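You operate a simulated robot arm through the tools that you are given. There is no shell and no other tool. Be economical: measure what you need, move in short steps, check, and stop when the job is done.

Carry out the task below with a simulated two-armed robot. There is one attempt and no reset: what you move stays moved.

JOB
Put the tin marked lacquer on the bench area marked final work away on the shelf marked coatings. Shut the drawer marked heads. Take the measuring glass with black band and leave it on the shelf under the rebuild table. Turn the orange knob marked let down to LET DOWN. Pick up the white paper roll with one hand, pass it to the other hand and put it on the blue shelf below trays. Any order will do. Set down upright: tin marked lacquer, measuring glass with black band.
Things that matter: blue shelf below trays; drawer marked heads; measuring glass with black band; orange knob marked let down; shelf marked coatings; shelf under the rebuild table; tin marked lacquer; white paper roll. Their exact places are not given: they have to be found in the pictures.

Only the result counts: the job must be done as asked and must still hold three seconds after the hand-in. Knocking over, shifting, dropping, spilling or breaking anything else fails it.

ROBOT AND FRAMES
Two 6-joint arms with two-finger parallel grippers on one trunk, on a base that drives. Base frame: it is fixed to the floor where the robot stands at the start and does not move with it; the origin is under the middle of the robot, x ahead of it, y to its left, z up; the surface under the hand at the start is at about z = 0.9. Units: m, degrees, N and s.
The left shoulder is at the start at [-0.089, 0.177, 0.806], the right one opposite. With the tool pointing down near the work surface each hand reaches from about 0.1 to 0.68 m from the robot's upright axis, wherever it stands, measured 20 degrees to its own side. Places, roughly: blue shelf below trays [0.9, -1.5, 0.3]; drawer marked heads [-1.2, -6.6, 0.9]; measuring glass with black band [-1, -4, 1]; orange knob marked let down [-1.2, 2.7, 0.9]; shelf marked coatings [1.5, 3.3, 0.9]; shelf under the rebuild table [-1.3, -5.9, 0.3]; tin marked lacquer [0.5, 0, 1]; white paper roll (8x8x16 cm) [0.7, 0.3, 1]. Payload 1.57 kg a hand.
The TCP of each hand is the grasp point between the finger pads, 0.03 m short of the fingertips. In the tool frame z runs along the fingers and y along their closing line. Largest opening 0.08 m; finger width 0.017, thickness 0.012; the body of the gripper, 0.04 by 0.082 m, starts 0.08 m behind the TCP.
Orientation is that of the tool frame in the base frame, as a unit quaternion [x, y, z, w]. With the fingers straight down and closing along the base's y, the tool's x points along the base's -x, its y along +y and its z along -z.

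CONTROLS
- The arms move only by the tool send_rows. It takes "left_increments", "right_increments" or both (then of equal length, played together; a hand with none holds still); each is a list of rows, each an object of numbers (a shift or turn left out is 0, a gripper value left out holds the last): "dx", "dy", "dz": the shift along the base's x, y, z in units of 25 mm (1.0 is 25 mm); "rx", "ry", "rz": the turn, a rotation vector about the base's x, y, z in units of 5 degrees (1.0 is 5 degrees); "jaw": the finger opening in mm, from 0 to 80. In form: [{"dx": .., "dy": .., "dz": .., "rx": .., "ry": .., "rz": .., "jaw": ..}, ...]. A call has 1 to 10 rows; each row shifts and turns the commanded pose from where the row before left it. A call with a number of a shift or a turn outside -1 to 1 is refused whole. Each row takes 0.2 s and may step no farther than 0.05 m and 8.6 degrees from the row before; otherwise, or with a gripper value out of range, the whole call is refused. A pose out of reach is approached as far as the arm can. The call stops where the force on the tool passes 40 N (or 10 N more than at its start, if that is more) or the arm is blocked; 0.2 s more then pass. Each finger travels about 0.072 m/s and halts on what it meets, pressing with about 29 N; the grip force reading is that of the motor and also rises with nothing between the fingers. The clock runs only during rows and for 0.2 s after the last one: add rows that do not move to give the fingers time. The reply holds the time, the measured pose of the TCP, the force on the tool along the base axes, the opening and the grip force, in the units named above and with some noise, with the torque about the TCP (base axes, N m) and any sound that the robot's microphone picked up, and new pictures: "show" is both (left out), scene, wrist or none (wrist: the cameras of the hands that moved).
- Cameras (640 x 400 px; columns grow to the right, rows downward): "scene" is now at [0.0411, 0.0108, 1.5391]; the picture's right is [0.09, -1.00, 0.00], its down [-0.72, -0.07, -0.69] and it looks along [0.69, 0.06, -0.72] (base axes); focal length 250 px, centre (320, 200). "left" rides on the left gripper at [0.072, 0.006, -0.122] in its tool frame; the picture's right is [-0.09, 1.00, 0.00], its down [-0.84, -0.08, -0.54] and it looks along [-0.54, -0.05, 0.84] (tool axes); focal length 238 px, centre (320, 200). "right" rides on the right gripper at [0.072, -0.007, -0.122] in its tool frame; the picture's right is [0.09, 1.00, 0.00], its down [-0.84, 0.08, -0.54] and it looks along [-0.54, 0.05, 0.84] (tool axes); focal length 238 px, centre (320, 200).
- raise_lower(by): slides the trunk up (or, below 0, down) by that many m; the arms and the scene camera ride with it, the base frame stays. It gives what a move gives, with no picture.
- base_move(legs): drives the robot by 1 to 6 legs, each [ahead, left, turn to the left] in m, m and degrees, along the robot's own axes; the way and the turn of a leg run together, so that a leg with both is an arc; at most 1.5 m and 180 degrees a leg. The arms and the cameras ride along, it lands a little off, and it stops where it bumps. It gives what a move gives, and a new picture of the scene camera.
- pan_tilt(pan, tilt): turns the head with the scene camera to pan (to the left, within 143 degrees either way) and tilt (down, from -29 to 69), counted from straight ahead of the robot. It gives what a move gives, and a new picture of the scene camera.
- pixel_to_xyz(camera, pixels): for up to 12 pixels [column, row] of the newest picture of that camera ("zoom" is the newest enlarged one), the place [x, y, z] in the base frame of the surface seen there, good to about 0.002 m, but the place of the scene camera against the robot may be out by one fixed shift of up to 0.012 m in any direction. The clock stands still meanwhile.
- enlarge(camera, box): a new picture of the part [left, top, right, bottom] of that camera's present view, enlarged. The clock stands still meanwhile.
- close_job(): hands the job in; it is judged then, once.

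Go step by step. Measure first, check grasps and placings, and put right what went wrong. The budget is 110 turns and 260 pictures, counting those below and the enlarged ones. Unless the task says otherwise, let go and move clear before handing in.

The tools are called after "Call:" as name(argument=value, ...) on one line, values as JSON. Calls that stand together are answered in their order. send_rows: Moves the arms, as the interface text tells. Its arguments: {"type":"object","properties":{"left_increments":{"type":"array","items":{"type":"object","properties":{"dx":{"type":"number"},"dy":{"type":"number"},"dz":{"type":"number"},"rx":{"type":"number"},"ry":{"type":"number"},"rz":{"type":"number"},"jaw":{"type":"number"}}}},"right_increments":{"type":"array","items":{"type":"object","properties":{"dx":{"type":"number"},"dy":{"type":"number"},"dz":{"type":"number"},"rx":{"type":"number"},"ry":{"type":"number"},"rz":{"type":"number"},"jaw":{"type":"number"}}}},"show":{"type":"string","enum":["both","scene","wrist","none"]}},"required":[]} The other tools are called the same way: raise_lower (by) slides the trunk up or down; base_move (legs) drives the base; pan_tilt (pan, tilt) turns the head that bears the scene camera; pixel_to_xyz (camera, pixels) gives the place of the surface under pixels of a picture; enlarge (camera, box) takes an enlarged picture of a part of a camera's view; close_job () hands the job in.

At the start:

```text
clock: 0.0
left_tcp_pos: [0.3976, 0.3103, 1.176]
left_tool_rot: [0.0, 1.0, 0.001, -0.001]
left_wrist_force: [-0.5, -0.1, -0.4]
left_torque: [0.01, 0.03, -0.03]
left_gripper_width: 0.0797
left_grasp_force: 0.0
right_tcp_pos: [0.4079, -0.0715, 1.2078]
right_tool_rot: [0.0, 1.0, -0.001, 0.0]
right_wrist_force: [0.4, -0.5, 0.3]
right_torque: [0.01, 0.01, 0.01]
right_gripper_width: 0.0799
right_grasp_force: 0.1
trunk travel left (down, up): [-0.25, 0.078]
robot x, y, heading: [-0.0013, 0.004, 0.1]
head pan, tilt: [5.2, 46.0]
```

scene: 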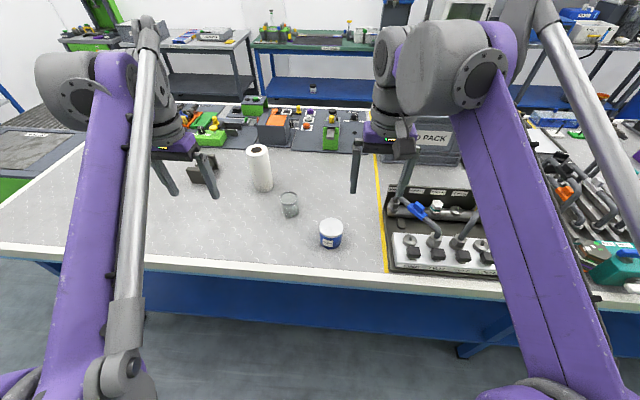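
right: 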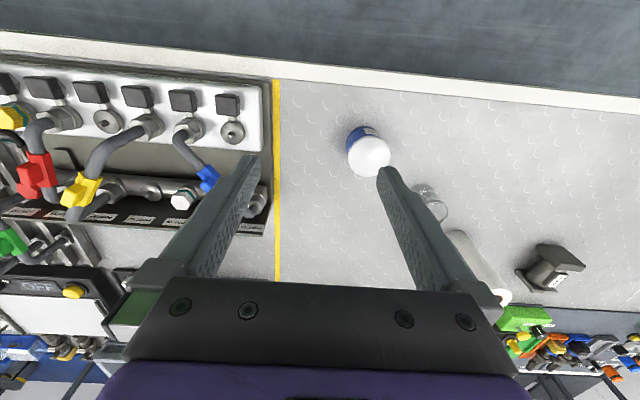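
left: 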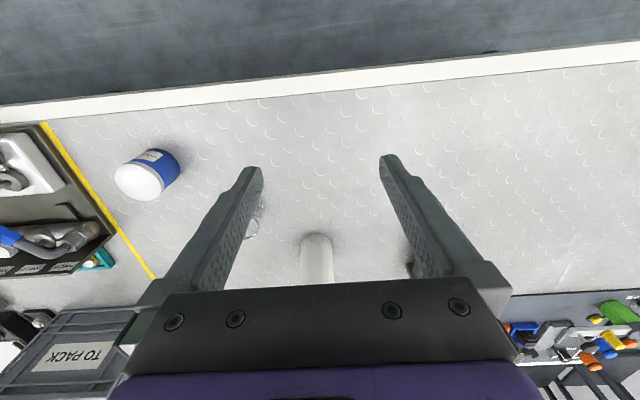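

The tin is at about (331,233) and the paper roll at (259,167), both on the bench. I'll measure them and take a closer picture.

Call:
pixel_to_xyz(camera="scene", pixels=[[331, 224], [331, 243], [258, 148], [262, 188], [258, 167], [289, 196], [290, 212], [200, 170], [378, 230], [300, 265], [300, 100]])

Call:
enlarge(camera="scene", box=[140, 80, 400, 260])

Call:
enlarge(camera="left", box=[80, 120, 240, 220])

```text
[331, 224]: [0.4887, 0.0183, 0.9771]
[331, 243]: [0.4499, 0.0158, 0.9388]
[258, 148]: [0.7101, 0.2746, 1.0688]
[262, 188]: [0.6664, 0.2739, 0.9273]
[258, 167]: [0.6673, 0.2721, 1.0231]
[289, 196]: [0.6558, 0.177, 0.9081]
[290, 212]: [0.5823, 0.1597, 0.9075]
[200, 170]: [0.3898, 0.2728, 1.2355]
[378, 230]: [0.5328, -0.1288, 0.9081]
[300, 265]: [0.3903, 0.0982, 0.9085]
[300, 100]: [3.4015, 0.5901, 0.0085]
```

```text
2.22 times, centred on (270, 170) of scene
```

zoom: 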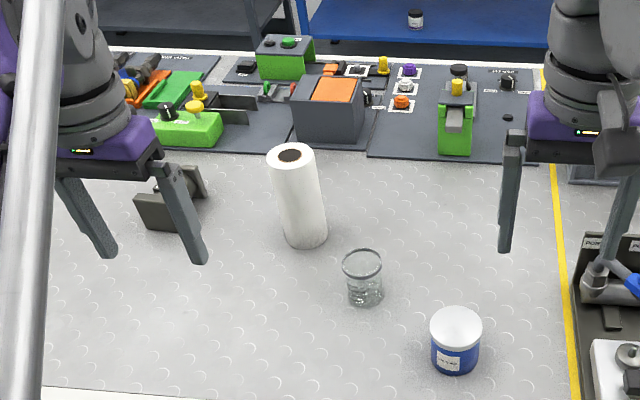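

```text
4.00 times, centred on (160, 170) of left
```

zoom: 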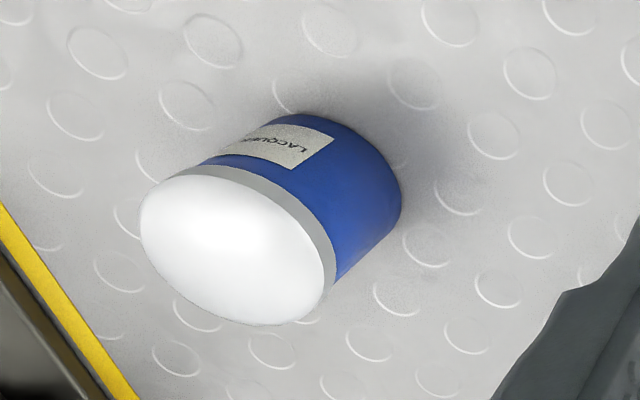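

The tin is centred near (0.48, 0.017) with its top at 0.977. The roll stands near (0.70, 0.273), 0.16 m tall. Next I look round towards the blue shelf and check the roll's width.

Call:
pixel_to_xyz(camera="zoom", pixels=[[171, 170], [171, 190], [200, 180]])

Call:
pan_tilt(pan=-65, tilt=40)

Call:
pan_tilt(pan=70, tilt=25)

Call:
pan_tilt(pan=140, tilt=25)

Call:
pan_tilt(pan=-130, tilt=20)

```text
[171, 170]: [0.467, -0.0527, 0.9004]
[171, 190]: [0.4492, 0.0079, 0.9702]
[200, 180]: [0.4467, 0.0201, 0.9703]
```

```text
clock: 1.4
left_tcp_pos: [0.3978, 0.3115, 1.1746]
left_tool_rot: [0.001, 1.0, 0.0, 0.0]
left_wrist_force: [-0.1, -0.2, -0.4]
left_torque: [0.03, 0.01, 0.0]
left_gripper_width: 0.0803
left_grasp_force: 0.1
right_tcp_pos: [0.407, -0.0709, 1.2071]
right_tool_rot: [0.0, 1.0, 0.0, 0.001]
right_wrist_force: [-0.6, -0.2, 0.7]
right_torque: [-0.01, 0.0, -0.02]
right_gripper_width: 0.08
right_grasp_force: 0.1
trunk travel left (down, up): [-0.25, 0.078]
robot x, y, heading: [-0.0004, -0.0023, -0.3]
head pan, tilt: [-65.0, 40.0]
```

scene: 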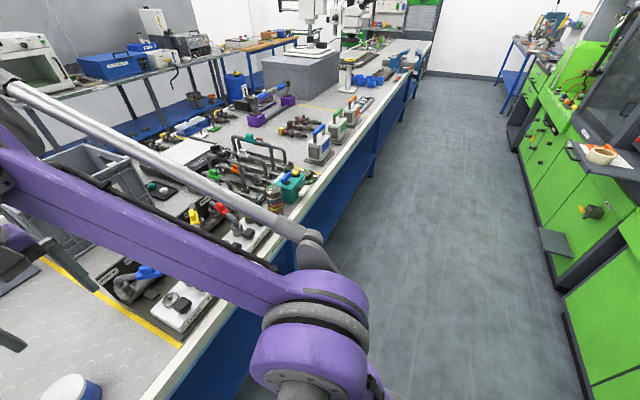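

```text
clock: 3.6
left_tcp_pos: [0.3966, 0.311, 1.1756]
left_tool_rot: [0.0, 1.0, 0.0, 0.0]
left_wrist_force: [0.3, -0.4, -0.5]
left_torque: [0.0, 0.02, -0.01]
left_gripper_width: 0.08
left_grasp_force: 0.0
right_tcp_pos: [0.4084, -0.0725, 1.2082]
right_tool_rot: [0.0, 1.0, 0.0, 0.0]
right_wrist_force: [0.2, 0.1, 0.7]
right_torque: [0.01, -0.01, -0.01]
right_gripper_width: 0.0799
right_grasp_force: 0.1
trunk travel left (down, up): [-0.25, 0.078]
robot x, y, heading: [-0.0001, 0.0019, -0.0]
head pan, tilt: [70.0, 25.0]
```

scene: 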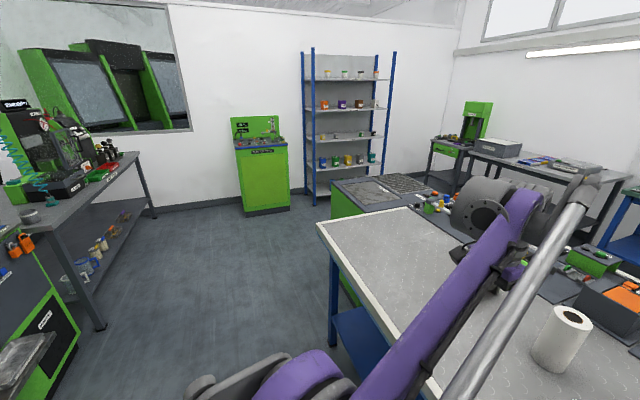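

```text
clock: 5.0
left_tcp_pos: [0.398, 0.3101, 1.1746]
left_tool_rot: [0.0, 1.0, 0.0, 0.001]
left_wrist_force: [0.2, -0.3, 0.0]
left_torque: [0.01, -0.04, -0.01]
left_gripper_width: 0.08
left_grasp_force: 0.1
right_tcp_pos: [0.4084, -0.0718, 1.2065]
right_tool_rot: [0.0, 1.0, -0.001, 0.0]
right_wrist_force: [-0.4, -0.6, -0.1]
right_torque: [-0.01, -0.01, 0.0]
right_gripper_width: 0.0804
right_grasp_force: 0.0
trunk travel left (down, up): [-0.25, 0.078]
robot x, y, heading: [0.0039, 0.0, -0.1]
head pan, tilt: [140.0, 25.0]
```

scene: 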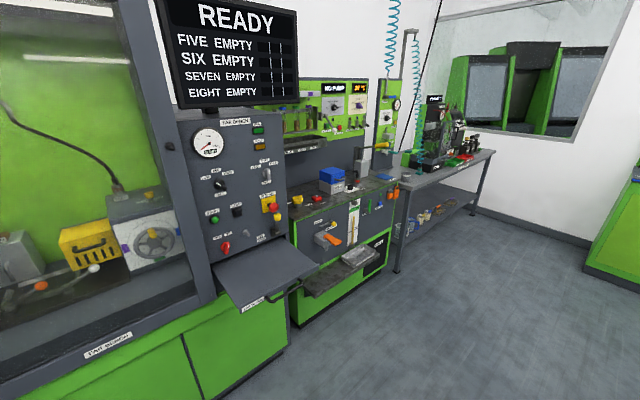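

```text
clock: 8.7
left_tcp_pos: [0.3976, 0.3092, 1.1765]
left_tool_rot: [-0.001, 1.0, 0.0, -0.001]
left_wrist_force: [-0.8, -0.1, -0.3]
left_torque: [0.04, 0.0, 0.01]
left_gripper_width: 0.08
left_grasp_force: 0.1
right_tcp_pos: [0.4067, -0.0715, 1.2068]
right_tool_rot: [0.0, 1.0, 0.0, 0.0]
right_wrist_force: [-0.4, 0.0, 0.4]
right_torque: [-0.02, 0.0, 0.03]
right_gripper_width: 0.0801
right_grasp_force: 0.0
trunk travel left (down, up): [-0.25, 0.078]
robot x, y, heading: [0.0013, 0.0018, 0.1]
head pan, tilt: [-130.0, 20.0]
```

scene: 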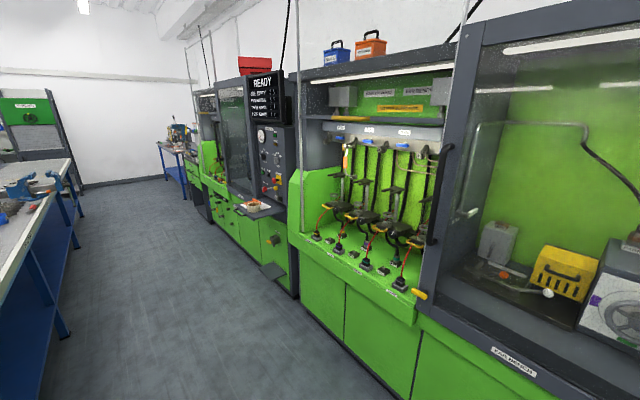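

The coatings shelving and the knob station are to the left, and the test benches are behind. Now I look closely at the roll to get its diameter.

Call:
pan_tilt(pan=20, tilt=46)

Call:
enlarge(camera="scene", box=[270, 120, 430, 220])

```text
clock: 11.1
left_tcp_pos: [0.3962, 0.31, 1.1751]
left_tool_rot: [0.0, 1.0, 0.001, 0.001]
left_wrist_force: [-0.6, -0.5, 1.2]
left_torque: [-0.02, 0.03, 0.0]
left_gripper_width: 0.0802
left_grasp_force: 0.1
right_tcp_pos: [0.4069, -0.0724, 1.2075]
right_tool_rot: [-0.001, 1.0, 0.0, 0.0]
right_wrist_force: [-0.1, -0.1, 0.0]
right_torque: [0.0, 0.06, 0.01]
right_gripper_width: 0.0798
right_grasp_force: 0.1
trunk travel left (down, up): [-0.25, 0.078]
robot x, y, heading: [0.0026, -0.0033, 0.3]
head pan, tilt: [20.0, 46.0]
```

scene: 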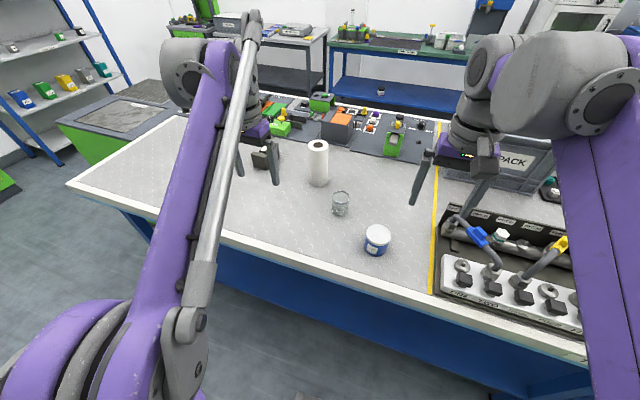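

```text
4.00 times, centred on (350, 170) of scene
```

zoom: 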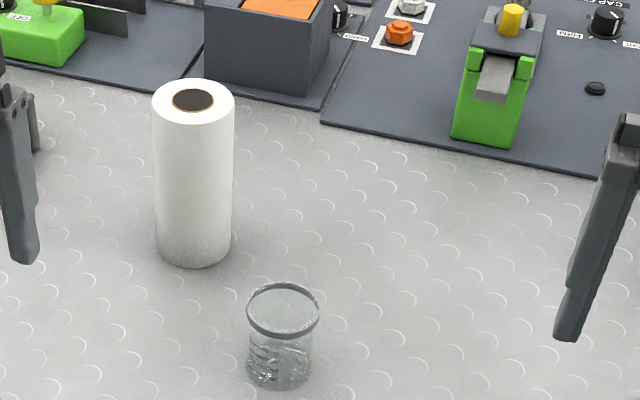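

Call:
pixel_to_xyz(camera="zoom", pixels=[[155, 99], [231, 101], [194, 81], [194, 120], [194, 127], [158, 200], [230, 200], [194, 200], [220, 88], [165, 112]])

Call:
pixel_to_xyz(camera="left", pixels=[[317, 238], [300, 245], [333, 245], [317, 260], [150, 150], [140, 182], [170, 160], [120, 182], [155, 182]])

Call:
pixel_to_xyz(camera="right", pixels=[[350, 155], [387, 155], [370, 138], [370, 172], [370, 155], [450, 100]])

```text
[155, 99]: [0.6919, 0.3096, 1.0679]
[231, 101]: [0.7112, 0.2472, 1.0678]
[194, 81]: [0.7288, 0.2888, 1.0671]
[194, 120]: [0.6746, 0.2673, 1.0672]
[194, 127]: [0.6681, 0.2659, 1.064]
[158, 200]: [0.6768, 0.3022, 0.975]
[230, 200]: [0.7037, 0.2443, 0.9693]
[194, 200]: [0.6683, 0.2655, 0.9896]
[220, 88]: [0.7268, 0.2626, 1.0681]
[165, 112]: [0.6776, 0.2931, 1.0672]
```

```text
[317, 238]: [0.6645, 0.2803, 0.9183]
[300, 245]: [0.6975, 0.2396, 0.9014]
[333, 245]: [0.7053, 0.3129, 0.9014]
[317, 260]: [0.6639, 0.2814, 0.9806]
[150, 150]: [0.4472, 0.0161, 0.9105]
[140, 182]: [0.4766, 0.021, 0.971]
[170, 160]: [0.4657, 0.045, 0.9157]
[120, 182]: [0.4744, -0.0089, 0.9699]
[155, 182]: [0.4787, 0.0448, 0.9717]
```

```text
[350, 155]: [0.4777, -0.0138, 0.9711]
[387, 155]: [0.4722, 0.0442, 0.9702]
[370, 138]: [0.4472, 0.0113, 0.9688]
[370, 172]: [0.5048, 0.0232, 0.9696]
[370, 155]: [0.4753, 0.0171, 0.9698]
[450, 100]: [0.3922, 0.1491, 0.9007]
```

From the wrist cameras the bench top is at z=0.900. The tin is centred at (0.476, 0.016), about 0.06 wide, with its top at 0.970. The roll is centred near (0.70, 0.28), about 0.066 wide, with its top at 1.06, which is just out of reach, so I drive a little nearer.

Call:
base_move(legs=[[0.11, 0.1, 0]])

```text
clock: 12.6
left_tcp_pos: [0.5056, 0.4126, 1.1751]
left_tool_rot: [-0.001, 1.0, 0.0, 0.0]
left_wrist_force: [-0.1, -0.7, 0.6]
left_torque: [-0.01, 0.01, -0.02]
left_gripper_width: 0.08
left_grasp_force: 0.0
right_tcp_pos: [0.5168, 0.0301, 1.2069]
right_tool_rot: [-0.001, 1.0, 0.0, 0.001]
right_wrist_force: [0.5, 0.1, 0.3]
right_torque: [0.0, -0.01, 0.02]
right_gripper_width: 0.0801
right_grasp_force: 0.1
trunk travel left (down, up): [-0.25, 0.078]
robot x, y, heading: [0.1042, 0.0997, 0.0]
head pan, tilt: [20.0, 46.0]
```

scene: 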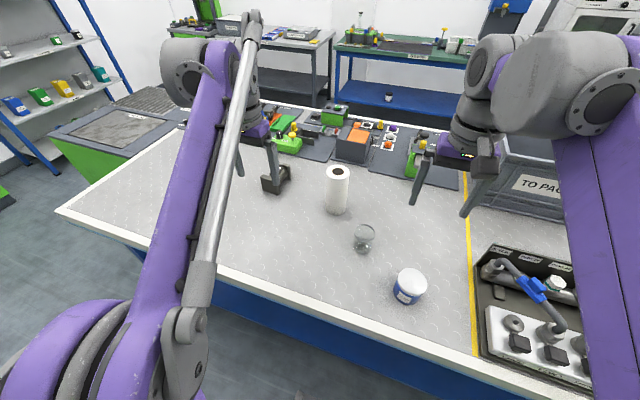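

The drive landed well. Now the left hand goes above the roll.

Call:
send_rows(left_increments=[{"dx": 0.78, "dy": -0.53, "dz": -0.2}, {"dx": 0.78, "dy": -0.53, "dz": -0.2}, {"dx": 0.78, "dy": -0.53, "dz": -0.2}, {"dx": 0.78, "dy": -0.53, "dz": -0.2}, {"dx": 0.78, "dy": -0.53, "dz": -0.2}, {"dx": 0.78, "dy": -0.53, "dz": -0.2}, {"dx": 0.78, "dy": -0.53, "dz": -0.2}, {"dx": 0.78, "dy": -0.53, "dz": -0.2}, {"dx": 0.78, "dy": -0.53, "dz": -0.2}, {"dx": 0.78, "dy": -0.53, "dz": -0.2}], show="both")

```text
clock: 14.8
left_tcp_pos: [0.6793, 0.2879, 1.1149]
left_tool_rot: [-0.001, 1.0, 0.0, 0.001]
left_wrist_force: [0.1, 0.4, 0.9]
left_torque: [0.01, 0.01, 0.01]
left_gripper_width: 0.0798
left_grasp_force: 0.0
left hand out of reach, approached as far as the arm can: row 9, 10
right_tcp_pos: [0.5168, 0.0303, 1.2069]
right_tool_rot: [-0.001, 1.0, 0.0, 0.0]
right_wrist_force: [0.2, 0.0, -0.1]
right_torque: [0.01, -0.04, -0.02]
right_gripper_width: 0.0802
right_grasp_force: 0.0
trunk travel left (down, up): [-0.25, 0.078]
robot x, y, heading: [0.1064, 0.1016, -0.3]
head pan, tilt: [20.0, 46.0]
```

scene: 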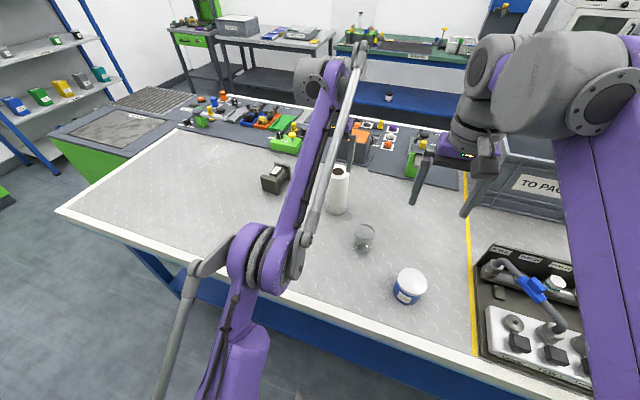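
left: 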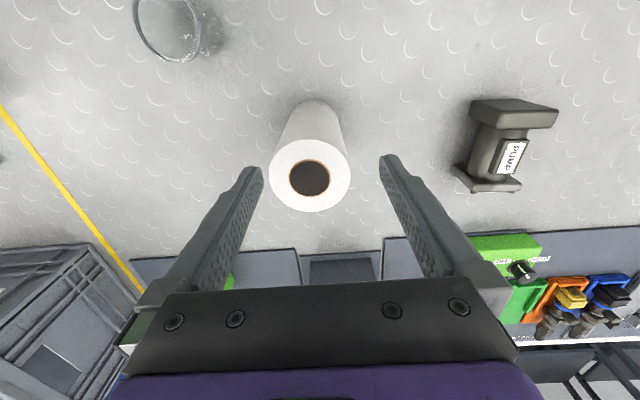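

The hand is about 2 cm short of the roll, whose top shows at (309,175) in the left picture. I measure it with this camera.

Call:
pixel_to_xyz(camera="left", pixels=[[272, 175], [348, 175], [309, 140], [309, 208]])

Call:
base_move(legs=[[0.05, 0, 0]])

```text
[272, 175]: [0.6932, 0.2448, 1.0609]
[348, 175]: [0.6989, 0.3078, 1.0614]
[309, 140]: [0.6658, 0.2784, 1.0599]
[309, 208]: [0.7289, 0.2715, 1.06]
```

```text
clock: 15.8
left_tcp_pos: [0.7281, 0.2869, 1.1162]
left_tool_rot: [0.0, 1.0, 0.0, 0.0]
left_wrist_force: [-0.3, 0.8, 0.2]
left_torque: [-0.01, 0.0, 0.0]
left_gripper_width: 0.0802
left_grasp_force: 0.1
right_tcp_pos: [0.5664, 0.0304, 1.2068]
right_tool_rot: [-0.001, 1.0, 0.0, 0.0]
right_wrist_force: [-0.2, -0.2, -0.8]
right_torque: [-0.01, 0.01, -0.03]
right_gripper_width: 0.0801
right_grasp_force: 0.1
trunk travel left (down, up): [-0.25, 0.078]
robot x, y, heading: [0.1596, 0.1011, 0.2]
head pan, tilt: [20.0, 46.0]
```

scene: 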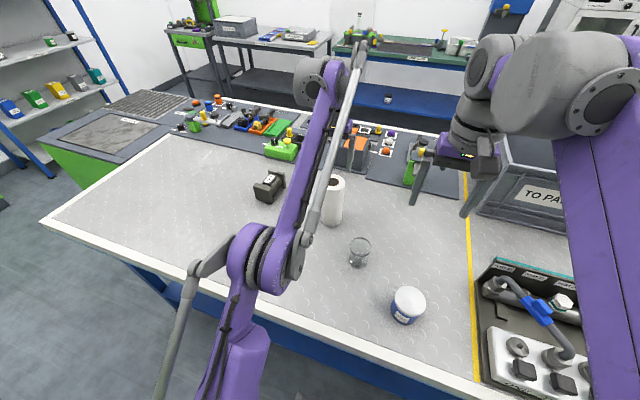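

The roll's centre is (0.6975, 0.2765). I centre the hand over it before going down.

Call:
send_rows(left_increments=[{"dx": -0.61, "dy": -0.21}, {"dx": -0.61, "dy": -0.21}, {}], show="none")

```text
clock: 16.6
left_tcp_pos: [0.6955, 0.2759, 1.117]
left_tool_rot: [-0.001, 1.0, 0.0, 0.0]
left_wrist_force: [-0.2, -0.2, -0.1]
left_torque: [-0.01, 0.0, 0.01]
left_gripper_width: 0.0798
left_grasp_force: 0.0
right_tcp_pos: [0.5657, 0.0308, 1.2078]
right_tool_rot: [-0.001, 1.0, -0.001, 0.0]
right_wrist_force: [-0.4, 0.4, -0.6]
right_torque: [0.0, -0.01, 0.0]
right_gripper_width: 0.08
right_grasp_force: 0.1
trunk travel left (down, up): [-0.25, 0.078]
robot x, y, heading: [0.1556, 0.0992, 0.2]
head pan, tilt: [20.0, 46.0]
```

The hand is centred, so I go down to z≈1.036 and close.

Call:
send_rows(left_increments=[{"dz": -0.8}, {"dz": -0.8}, {"dz": -0.8}, {"dz": -0.84}, {"jaw": 40}, {"jaw": 40}, {"jaw": 40}], show="wrist")

```text
clock: 18.2
left_tcp_pos: [0.6954, 0.2755, 1.0365]
left_tool_rot: [-0.001, 1.0, -0.001, 0.0]
left_wrist_force: [-0.4, -0.8, 1.7]
left_torque: [-0.09, -0.06, 0.05]
left_gripper_width: 0.0691
left_grasp_force: 28.9
right_tcp_pos: [0.5654, 0.0302, 1.2079]
right_tool_rot: [0.0, 1.0, 0.001, 0.0]
right_wrist_force: [0.2, 0.1, -1.3]
right_torque: [-0.02, -0.05, 0.01]
right_gripper_width: 0.0799
right_grasp_force: 0.0
trunk travel left (down, up): [-0.25, 0.078]
robot x, y, heading: [0.1609, 0.0984, 0.3]
head pan, tilt: [20.0, 46.0]
```

left: 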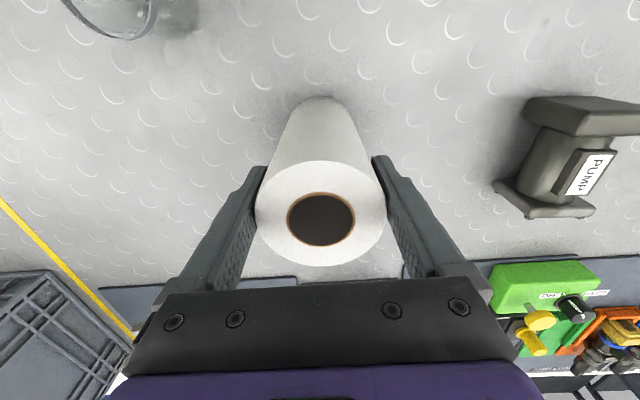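

The grip holds at 69 mm, so I lift the roll. At the same time I pitch the right hand forward and move it to the right for the pass.

Call:
send_rows(left_increments=[{"dz": 1}, {"dz": 1}, {"dz": 1}, {"dz": 1}, {"dz": 1}, {"dz": 1}, {"dz": 1}, {"dz": 1}, {"dz": 1}, {"dz": 1}], right_increments=[{"dy": -0.5, "ry": -1}, {"dy": -0.5, "ry": -1}, {"dy": -0.5, "ry": -1}, {"dy": -0.5, "ry": -1}, {"dy": -0.5, "ry": -1}, {"dy": -0.5, "ry": -1}, {"dy": -0.5, "ry": -1}, {"dy": -0.5, "ry": -1}, {"ry": -1}, {"ry": -1}], show="both")

```text
clock: 20.4
left_tcp_pos: [0.6433, 0.2764, 1.2068]
left_tool_rot: [-0.001, 1.0, 0.0, 0.001]
left_wrist_force: [-0.6, 0.3, -2.7]
left_torque: [0.0, -0.03, -0.01]
left_gripper_width: 0.0689
left_grasp_force: 28.9
left hand out of reach, approached as far as the arm can: row 5, 6, 7, 8, 9, 10
right_tcp_pos: [0.5623, -0.0683, 1.21]
right_tool_rot: [-0.001, 0.906, 0.0, 0.424]
right_wrist_force: [-0.6, -0.2, 0.3]
right_torque: [-0.01, -0.01, -0.02]
right_gripper_width: 0.08
right_grasp_force: 0.0
trunk travel left (down, up): [-0.25, 0.078]
robot x, y, heading: [0.16, 0.1016, 0.2]
head pan, tilt: [20.0, 46.0]
```

scene: 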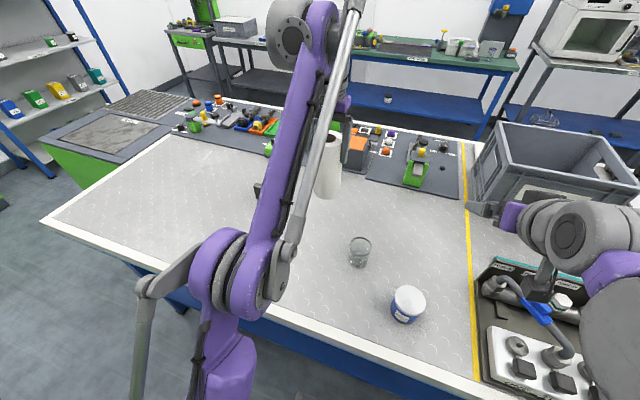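
right: 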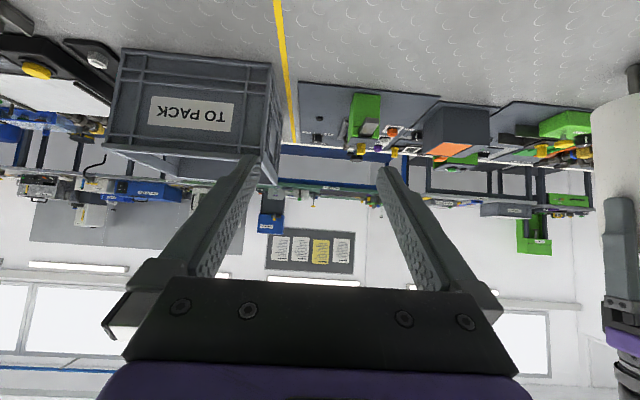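
left: 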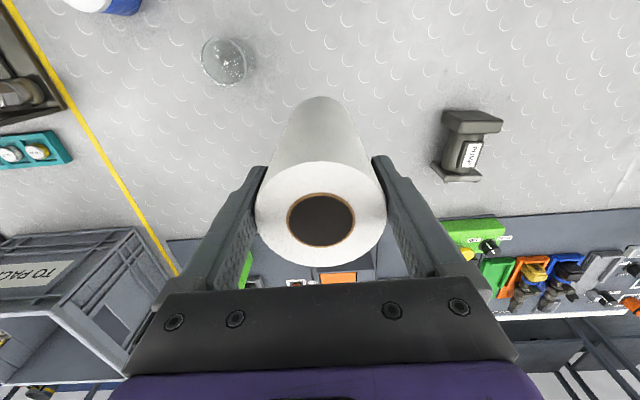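

The roll is clear of the bench at z≈1.07. I bring it in towards the robot's midline, and pull the right hand back while finishing its pitch.

Call:
send_rows(left_increments=[{"dx": -0.6, "dy": -0.6, "dz": 0.2}, {"dx": -0.6, "dy": -0.6, "dz": 0.2}, {"dx": -0.6, "dy": -0.6, "dz": 0.2}, {"dx": -0.4, "dy": -0.8, "dz": 0.2}, {"dx": -0.2, "dy": -0.8, "dz": 0.2}, {"dy": -0.8}, {"dy": -0.8}, {"dy": -0.8}], right_increments=[{"dx": -0.5, "ry": -1}, {"dx": -0.5, "ry": -1}, {"dx": -0.5, "dz": -0.3}, {"dx": -0.5, "dz": -0.3}, {"dx": -0.5, "dz": -0.3}, {"dx": -0.5}, {"dx": -0.5}, {"dx": -0.5}], show="both")

```text
clock: 22.2
left_tcp_pos: [0.5869, 0.1321, 1.2306]
left_tool_rot: [-0.002, 1.0, 0.001, -0.001]
left_wrist_force: [0.3, 0.3, -1.1]
left_torque: [0.03, -0.01, 0.01]
left_gripper_width: 0.0691
left_grasp_force: 29.1
right_tcp_pos: [0.4651, -0.0699, 1.1836]
right_tool_rot: [0.0, 0.866, -0.001, 0.5]
right_wrist_force: [0.0, -0.2, -0.5]
right_torque: [-0.02, -0.01, 0.0]
right_gripper_width: 0.0801
right_grasp_force: 0.1
trunk travel left (down, up): [-0.25, 0.078]
robot x, y, heading: [0.1559, 0.1014, 0.2]
head pan, tilt: [20.0, 46.0]
```

scene: 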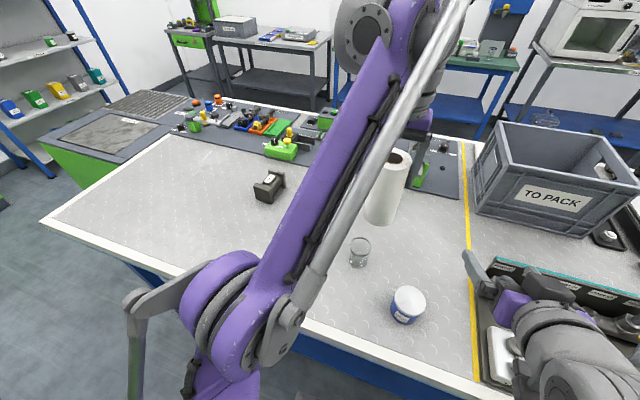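
right: 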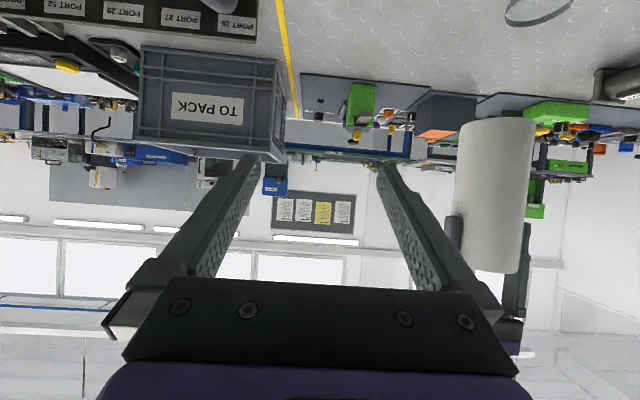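
left: 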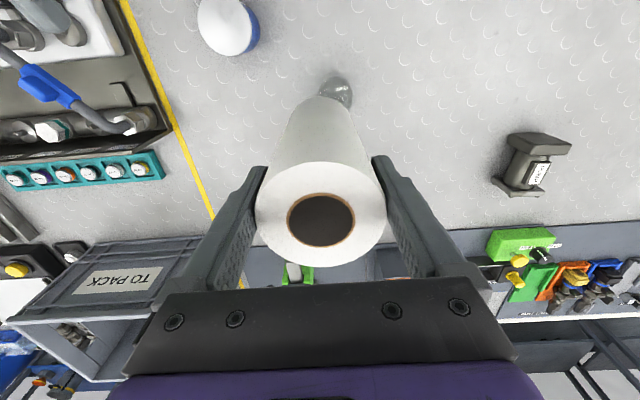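

The roll hangs at (0.587, 0.132), spanning z 1.095–1.254. Before moving the right hand in, I check where the left elbow and forearm are.

Call:
pixel_to_xyz(camera="scene", pixels=[[210, 255], [265, 275], [300, 280], [320, 240], [350, 190], [400, 90], [365, 100], [425, 120], [540, 310], [580, 350], [500, 280]])

```text
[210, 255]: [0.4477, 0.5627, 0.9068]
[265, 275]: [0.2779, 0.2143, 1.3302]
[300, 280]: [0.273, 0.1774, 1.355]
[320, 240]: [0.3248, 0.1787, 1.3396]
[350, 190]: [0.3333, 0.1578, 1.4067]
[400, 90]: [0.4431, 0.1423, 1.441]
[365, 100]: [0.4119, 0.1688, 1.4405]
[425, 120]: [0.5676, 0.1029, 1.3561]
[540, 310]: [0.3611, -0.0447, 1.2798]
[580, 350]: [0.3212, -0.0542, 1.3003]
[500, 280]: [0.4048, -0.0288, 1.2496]
```

The left forearm runs at y≈0.16, z 1.33–1.44, so the right hand should come in from the right rather than straight ahead. I yaw it 45° left to a pre-grasp point and shift the roll 6 cm right.

Call:
send_rows(left_increments=[{"dy": -0.6}, {"dy": -0.6}, {"dy": -0.6}, {"dy": -0.6}, {}, {}, {}, {}, {}], right_increments=[{"dx": 0.2, "dz": -0.2, "rz": 1}, {"dx": 0.2, "dz": -0.2, "rz": 1}, {"dx": 0.2, "dz": -0.2, "rz": 1}, {"dx": 0.2, "dz": -0.2, "rz": 1}, {"dx": 0.2, "dy": 0.5, "dz": -0.2, "rz": 1}, {"dx": 0.2, "dy": 0.5, "dz": -0.2, "rz": 1}, {"dx": 0.2, "dy": 0.5, "dz": -0.2, "rz": 1}, {"dx": 0.2, "dy": 0.5, "dz": -0.2, "rz": 1}, {"dx": 0.15, "dy": 0.5, "dz": -0.15, "rz": 1}], show="both")

```text
clock: 24.2
left_tcp_pos: [0.5873, 0.0719, 1.2284]
left_tool_rot: [-0.001, 1.0, -0.001, 0.0]
left_wrist_force: [0.6, 0.0, -1.3]
left_torque: [-0.01, 0.0, 0.02]
left_gripper_width: 0.0691
left_grasp_force: 28.6
right_tcp_pos: [0.5094, -0.0055, 1.1391]
right_tool_rot: [-0.333, 0.8, 0.191, 0.461]
right_wrist_force: [0.2, -0.2, -0.7]
right_torque: [-0.01, 0.03, -0.02]
right_gripper_width: 0.08
right_grasp_force: 0.1
trunk travel left (down, up): [-0.25, 0.078]
robot x, y, heading: [0.1594, 0.1018, 0.4]
head pan, tilt: [20.0, 46.0]
```

scene: 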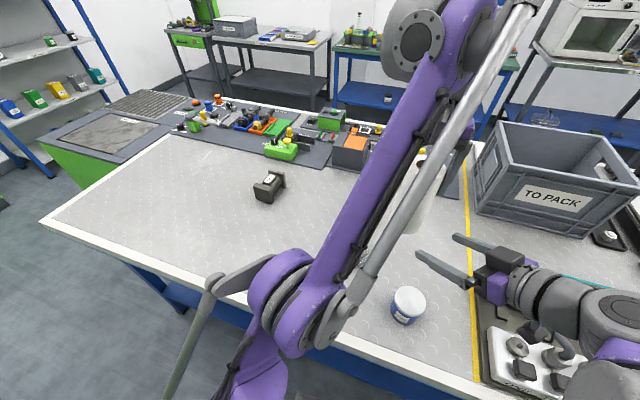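
right: 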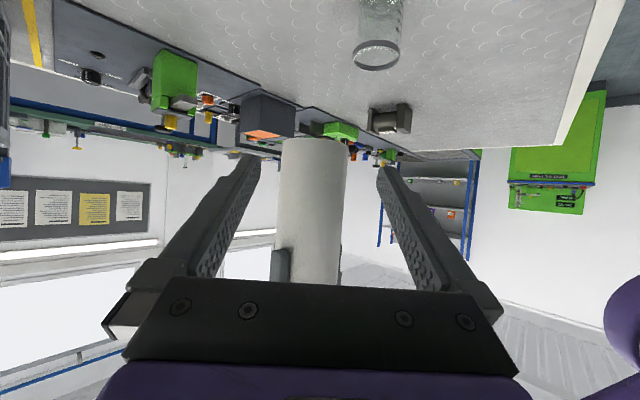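
left: 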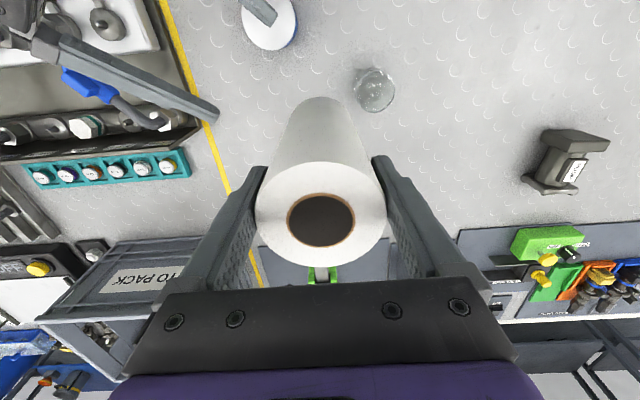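

The roll sits midway between the right fingers at (314,210). I slide in along the approach line, slightly lower, and close.

Call:
send_rows(right_increments=[{"dz": -0.4}, {"dx": 0.52, "dy": 0.52}, {"dx": 0.52, "dy": 0.52}, {"dx": 0.52, "dy": 0.52}, {"dx": 0.52, "dy": 0.52}, {"dx": 0.52, "dy": 0.52}, {"dx": 0.48, "dy": 0.48}, {}], show="both")

```text
clock: 26.0
left_tcp_pos: [0.5867, 0.072, 1.2289]
left_tool_rot: [-0.001, 1.0, 0.0, -0.001]
left_wrist_force: [-0.4, -0.5, -1.3]
left_torque: [0.03, 0.01, -0.02]
left_gripper_width: 0.0688
left_grasp_force: 29.5
right_tcp_pos: [0.588, 0.0689, 1.1314]
right_tool_rot: [-0.332, 0.8, 0.191, 0.462]
right_wrist_force: [-0.1, -0.2, -0.3]
right_torque: [0.0, 0.01, 0.0]
right_gripper_width: 0.0799
right_grasp_force: 0.1
trunk travel left (down, up): [-0.25, 0.078]
robot x, y, heading: [0.1605, 0.1009, 0.1]
head pan, tilt: [20.0, 46.0]
```

scene: 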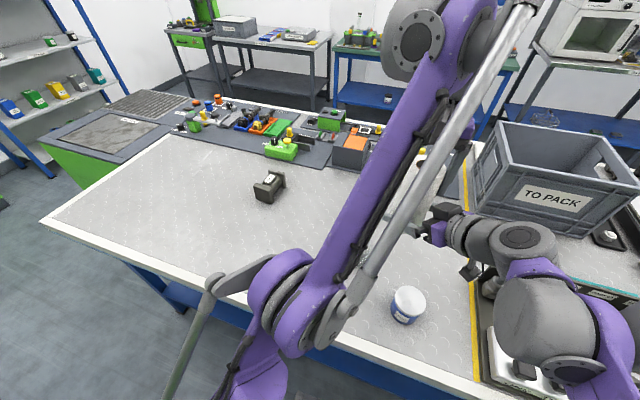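
right: 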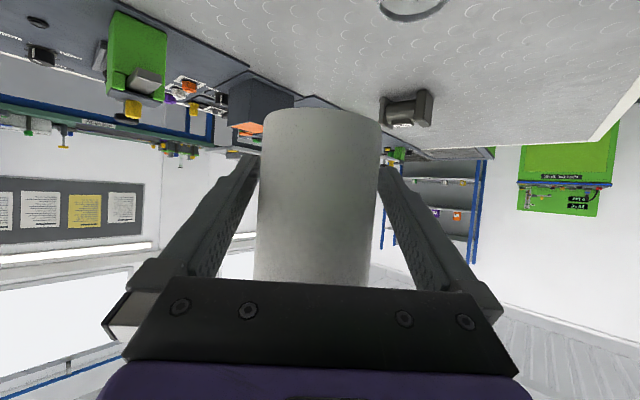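

There is no contact force and the roll is between the right fingers. I close the right hand on it.

Call:
send_rows(right_increments=[{"jaw": 40}, {}, {}, {}], show="none")

```text
clock: 27.0
left_tcp_pos: [0.5871, 0.0719, 1.2281]
left_tool_rot: [-0.001, 1.0, 0.0, 0.0]
left_wrist_force: [-9.7, 4.0, 1.0]
left_torque: [0.04, 0.46, 0.15]
left_gripper_width: 0.0686
left_grasp_force: 29.2
right_tcp_pos: [0.5866, 0.071, 1.1315]
right_tool_rot: [-0.331, 0.8, 0.19, 0.462]
right_wrist_force: [9.6, -5.1, -1.5]
right_torque: [0.36, 0.49, -0.17]
right_gripper_width: 0.0688
right_grasp_force: 28.9
trunk travel left (down, up): [-0.25, 0.078]
robot x, y, heading: [0.1579, 0.1018, 0.0]
head pan, tilt: [20.0, 46.0]
```

Both hands now hold the roll, so I open the left and lift it clear.

Call:
send_rows(left_increments=[{"jaw": 80}, {}, {"dz": 0.5}, {"dz": 0.5}, {"dz": 0.5}, {"dz": 0.5}, {"dz": 0.5}], show="both")

```text
clock: 28.6
left_tcp_pos: [0.5639, 0.0803, 1.2456]
left_tool_rot: [-0.001, 1.0, 0.0, 0.001]
left_wrist_force: [-0.1, 0.3, 0.0]
left_torque: [-0.01, -0.01, -0.03]
left_gripper_width: 0.0799
left_grasp_force: 0.0
left hand out of reach, approached as far as the arm can: row 3, 4, 5, 6, 7
right_tcp_pos: [0.5877, 0.0701, 1.1305]
right_tool_rot: [-0.332, 0.799, 0.191, 0.462]
right_wrist_force: [0.1, 0.0, 0.0]
right_torque: [-0.01, -0.03, -0.03]
right_gripper_width: 0.0691
right_grasp_force: 28.9
trunk travel left (down, up): [-0.25, 0.078]
robot x, y, heading: [0.1566, 0.1019, -0.0]
head pan, tilt: [20.0, 46.0]
```

scene: 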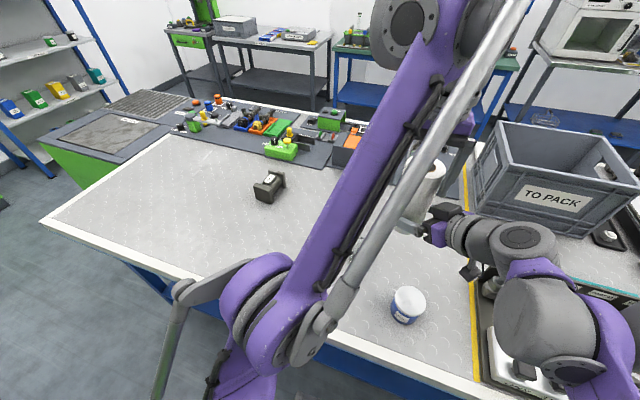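
left: 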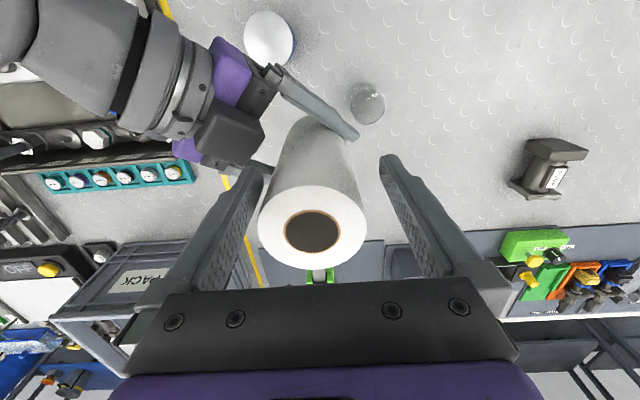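

The right hand holds the roll. The left can't rise any further, so I lower the right by 7 cm and pull the left back out to its own side.

Call:
send_rows(right_increments=[{"dz": -0.7}, {"dz": -0.7}, {"dz": -0.7}, {"dz": -0.7}, {}, {}, {}, {}, {}, {}], left_increments=[{}, {}, {}, {}, {"dx": -0.5, "dy": 1}, {"dx": -0.5, "dy": 1}, {"dx": -0.5, "dy": 1}, {"dx": -0.5, "dy": 1}, {"dx": -0.5, "dy": 1}, {"dx": -0.5, "dy": 1}], show="scene")

```text
clock: 30.8
left_tcp_pos: [0.4866, 0.2307, 1.2442]
left_tool_rot: [-0.002, 1.0, 0.0, 0.001]
left_wrist_force: [-0.5, -0.2, -0.4]
left_torque: [0.02, 0.0, -0.01]
left_gripper_width: 0.0801
left_grasp_force: 0.1
right_tcp_pos: [0.5859, 0.0704, 1.0613]
right_tool_rot: [-0.332, 0.8, 0.19, 0.462]
right_wrist_force: [0.4, -0.4, -0.3]
right_torque: [-0.02, 0.04, -0.02]
right_gripper_width: 0.0688
right_grasp_force: 29.1
trunk travel left (down, up): [-0.25, 0.078]
robot x, y, heading: [0.1569, 0.1024, 0.2]
head pan, tilt: [20.0, 46.0]
```

scene: 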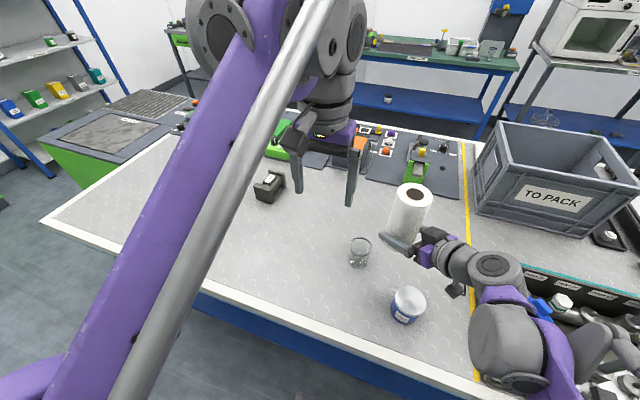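

The pass is complete. I back off from the bench and drive right towards the trays section, then look there.

Call:
base_move(legs=[[-0.55, 0, 0], [0, -1.3, 0]])

Call:
pan_tilt(pan=-10, tilt=40)

```text
clock: 45.0
left_tcp_pos: [-0.0554, -1.0542, 1.2439]
left_tool_rot: [-0.001, 1.0, 0.001, 0.0]
left_wrist_force: [-0.5, 0.4, -0.7]
left_torque: [0.03, -0.03, 0.0]
left_gripper_width: 0.0801
left_grasp_force: 0.0
right_tcp_pos: [0.0451, -1.2152, 1.0609]
right_tool_rot: [-0.332, 0.8, 0.191, 0.462]
right_wrist_force: [0.7, 0.4, 0.8]
right_torque: [0.02, 0.0, -0.01]
right_gripper_width: 0.0691
right_grasp_force: 29.1
trunk travel left (down, up): [-0.25, 0.078]
robot x, y, heading: [-0.3876, -1.1827, 0.5]
head pan, tilt: [20.0, 46.0]
```

scene: 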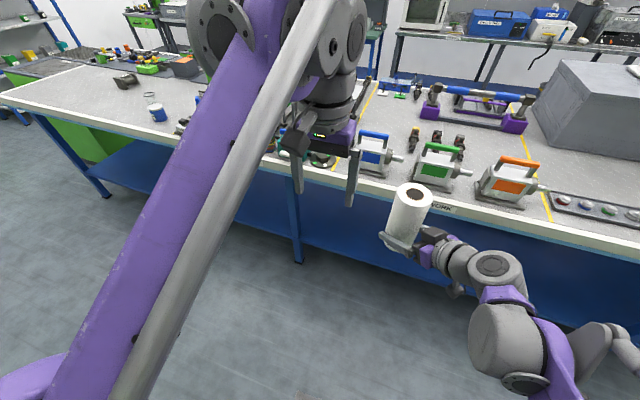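

```text
clock: 45.9
left_tcp_pos: [-0.0549, -1.0546, 1.2424]
left_tool_rot: [-0.002, 1.0, 0.0, 0.0]
left_wrist_force: [-0.3, 0.5, 0.2]
left_torque: [0.0, 0.01, -0.01]
left_gripper_width: 0.0799
left_grasp_force: 0.1
right_tcp_pos: [0.0449, -1.2141, 1.0609]
right_tool_rot: [-0.332, 0.8, 0.19, 0.462]
right_wrist_force: [-0.5, 0.0, -0.1]
right_torque: [0.0, -0.01, 0.01]
right_gripper_width: 0.0685
right_grasp_force: 29.2
trunk travel left (down, up): [-0.25, 0.078]
robot x, y, heading: [-0.3878, -1.1819, 0.1]
head pan, tilt: [-10.0, 40.0]
```

scene: 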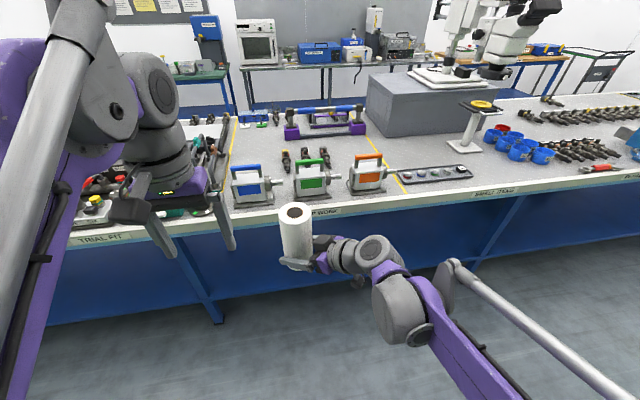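

The bench edge carries labels at (98,238), (322,212) and (495,193). I enlarge them and check the shelf beneath.

Call:
enlarge(camera="scene", box=[280, 180, 540, 342])

Call:
pixel_to_xyz(camera="scene", pixels=[[98, 238], [322, 212], [495, 193], [130, 290], [220, 320], [470, 250], [350, 230], [420, 225], [250, 270], [215, 290]])

Call:
raise_lower(by=-0.25)

Call:
pan_tilt(pan=0, tilt=25)

```text
2.46 times, centred on (410, 261) of scene
```

zoom: 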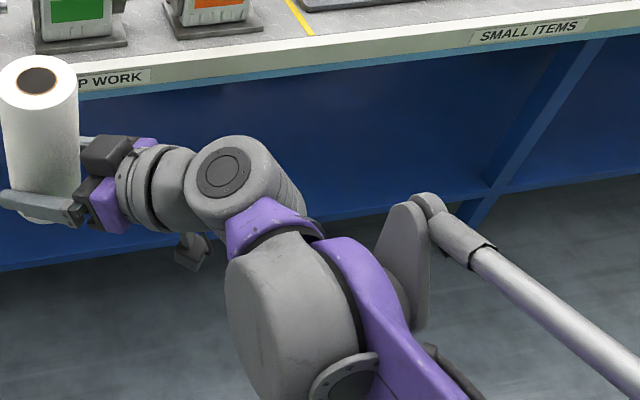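

```text
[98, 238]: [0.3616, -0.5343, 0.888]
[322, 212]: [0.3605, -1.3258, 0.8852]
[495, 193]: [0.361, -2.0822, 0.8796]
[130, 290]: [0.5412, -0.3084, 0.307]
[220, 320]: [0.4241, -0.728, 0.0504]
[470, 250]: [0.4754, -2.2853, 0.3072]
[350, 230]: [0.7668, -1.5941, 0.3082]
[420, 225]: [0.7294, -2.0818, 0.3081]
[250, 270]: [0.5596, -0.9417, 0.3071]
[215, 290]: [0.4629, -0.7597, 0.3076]
```

```text
clock: 48.5
left_tcp_pos: [-0.0548, -1.0561, 0.9932]
left_tool_rot: [-0.002, 1.0, 0.0, 0.0]
left_wrist_force: [0.3, 0.0, 0.0]
left_torque: [0.02, 0.01, -0.03]
left_gripper_width: 0.08
left_grasp_force: 0.0
right_tcp_pos: [0.0449, -1.2151, 0.8106]
right_tool_rot: [-0.333, 0.8, 0.191, 0.462]
right_wrist_force: [-0.4, 0.4, -0.1]
right_torque: [0.0, 0.01, -0.03]
right_gripper_width: 0.0687
right_grasp_force: 28.3
trunk travel left (down, up): [0.0, 0.328]
robot x, y, heading: [-0.3891, -1.1854, 0.2]
head pan, tilt: [-10.0, 40.0]
```

```text
clock: 49.3
left_tcp_pos: [-0.0554, -1.0552, 0.9934]
left_tool_rot: [-0.002, 1.0, 0.0, 0.0]
left_wrist_force: [-0.2, 0.1, -0.5]
left_torque: [-0.02, -0.02, -0.01]
left_gripper_width: 0.0803
left_grasp_force: 0.1
right_tcp_pos: [0.0453, -1.2141, 0.8114]
right_tool_rot: [-0.333, 0.8, 0.191, 0.461]
right_wrist_force: [-0.3, 0.0, -0.3]
right_torque: [-0.02, -0.03, 0.0]
right_gripper_width: 0.0689
right_grasp_force: 28.9
trunk travel left (down, up): [0.0, 0.328]
robot x, y, heading: [-0.3822, -1.1846, 0.2]
head pan, tilt: [0.0, 25.0]
```

scene: 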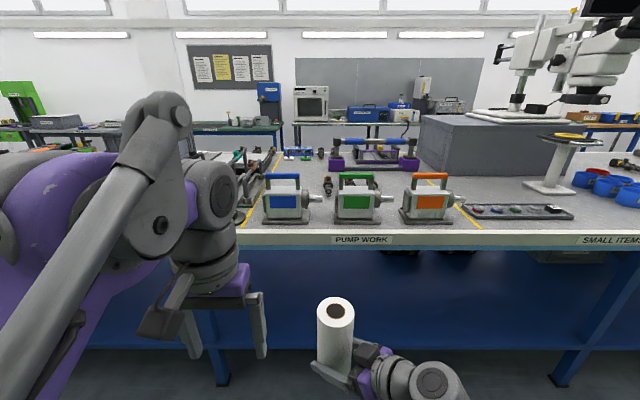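

The shelf surface reads z≈0.30 from x≈0.42 inwards, under PUMP WORK. Dark things at (400,255) and (565,257) could be the trays, so I enlarge.

Call:
enlarge(camera="scene", box=[330, 230, 640, 400])

Call:
pixel_to_xyz(camera="scene", pixels=[[400, 253], [455, 253], [570, 257], [480, 300], [520, 340], [480, 346], [430, 330], [220, 345]])

Call:
pan_tilt(pan=-45, tilt=15)

```text
2.06 times, centred on (485, 315) of scene
```

zoom: 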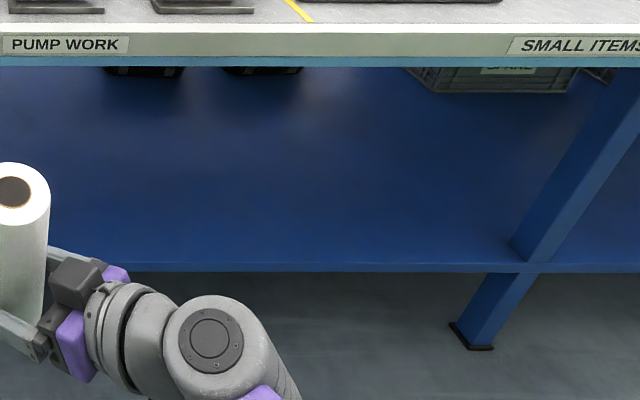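

```text
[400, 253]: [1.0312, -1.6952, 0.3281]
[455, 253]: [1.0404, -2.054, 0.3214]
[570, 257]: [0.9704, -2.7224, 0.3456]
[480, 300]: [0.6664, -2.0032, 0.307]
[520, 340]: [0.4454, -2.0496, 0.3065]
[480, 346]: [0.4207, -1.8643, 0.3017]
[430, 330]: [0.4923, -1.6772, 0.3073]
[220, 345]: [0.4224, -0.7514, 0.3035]
```

```text
clock: 50.4
left_tcp_pos: [-0.0555, -1.0546, 0.9925]
left_tool_rot: [-0.001, 1.0, 0.0, 0.0]
left_wrist_force: [-0.1, 0.2, -0.2]
left_torque: [0.02, -0.01, 0.03]
left_gripper_width: 0.0799
left_grasp_force: 0.1
right_tcp_pos: [0.0442, -1.2157, 0.8104]
right_tool_rot: [-0.333, 0.8, 0.191, 0.462]
right_wrist_force: [0.3, 0.3, 0.1]
right_torque: [0.01, 0.02, 0.0]
right_gripper_width: 0.0689
right_grasp_force: 29.1
trunk travel left (down, up): [0.0, 0.328]
robot x, y, heading: [-0.3845, -1.1807, 0.2]
head pan, tilt: [-45.0, 15.0]
```

scene: 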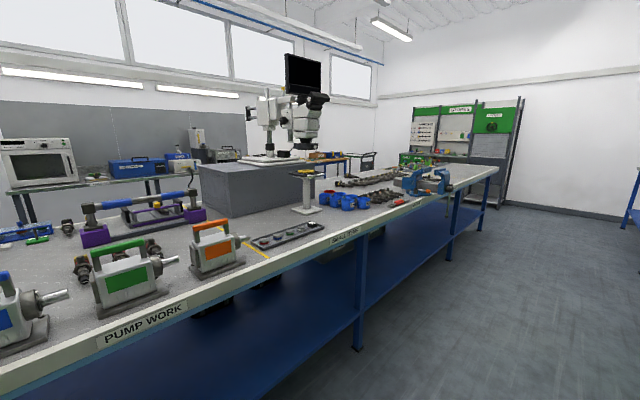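

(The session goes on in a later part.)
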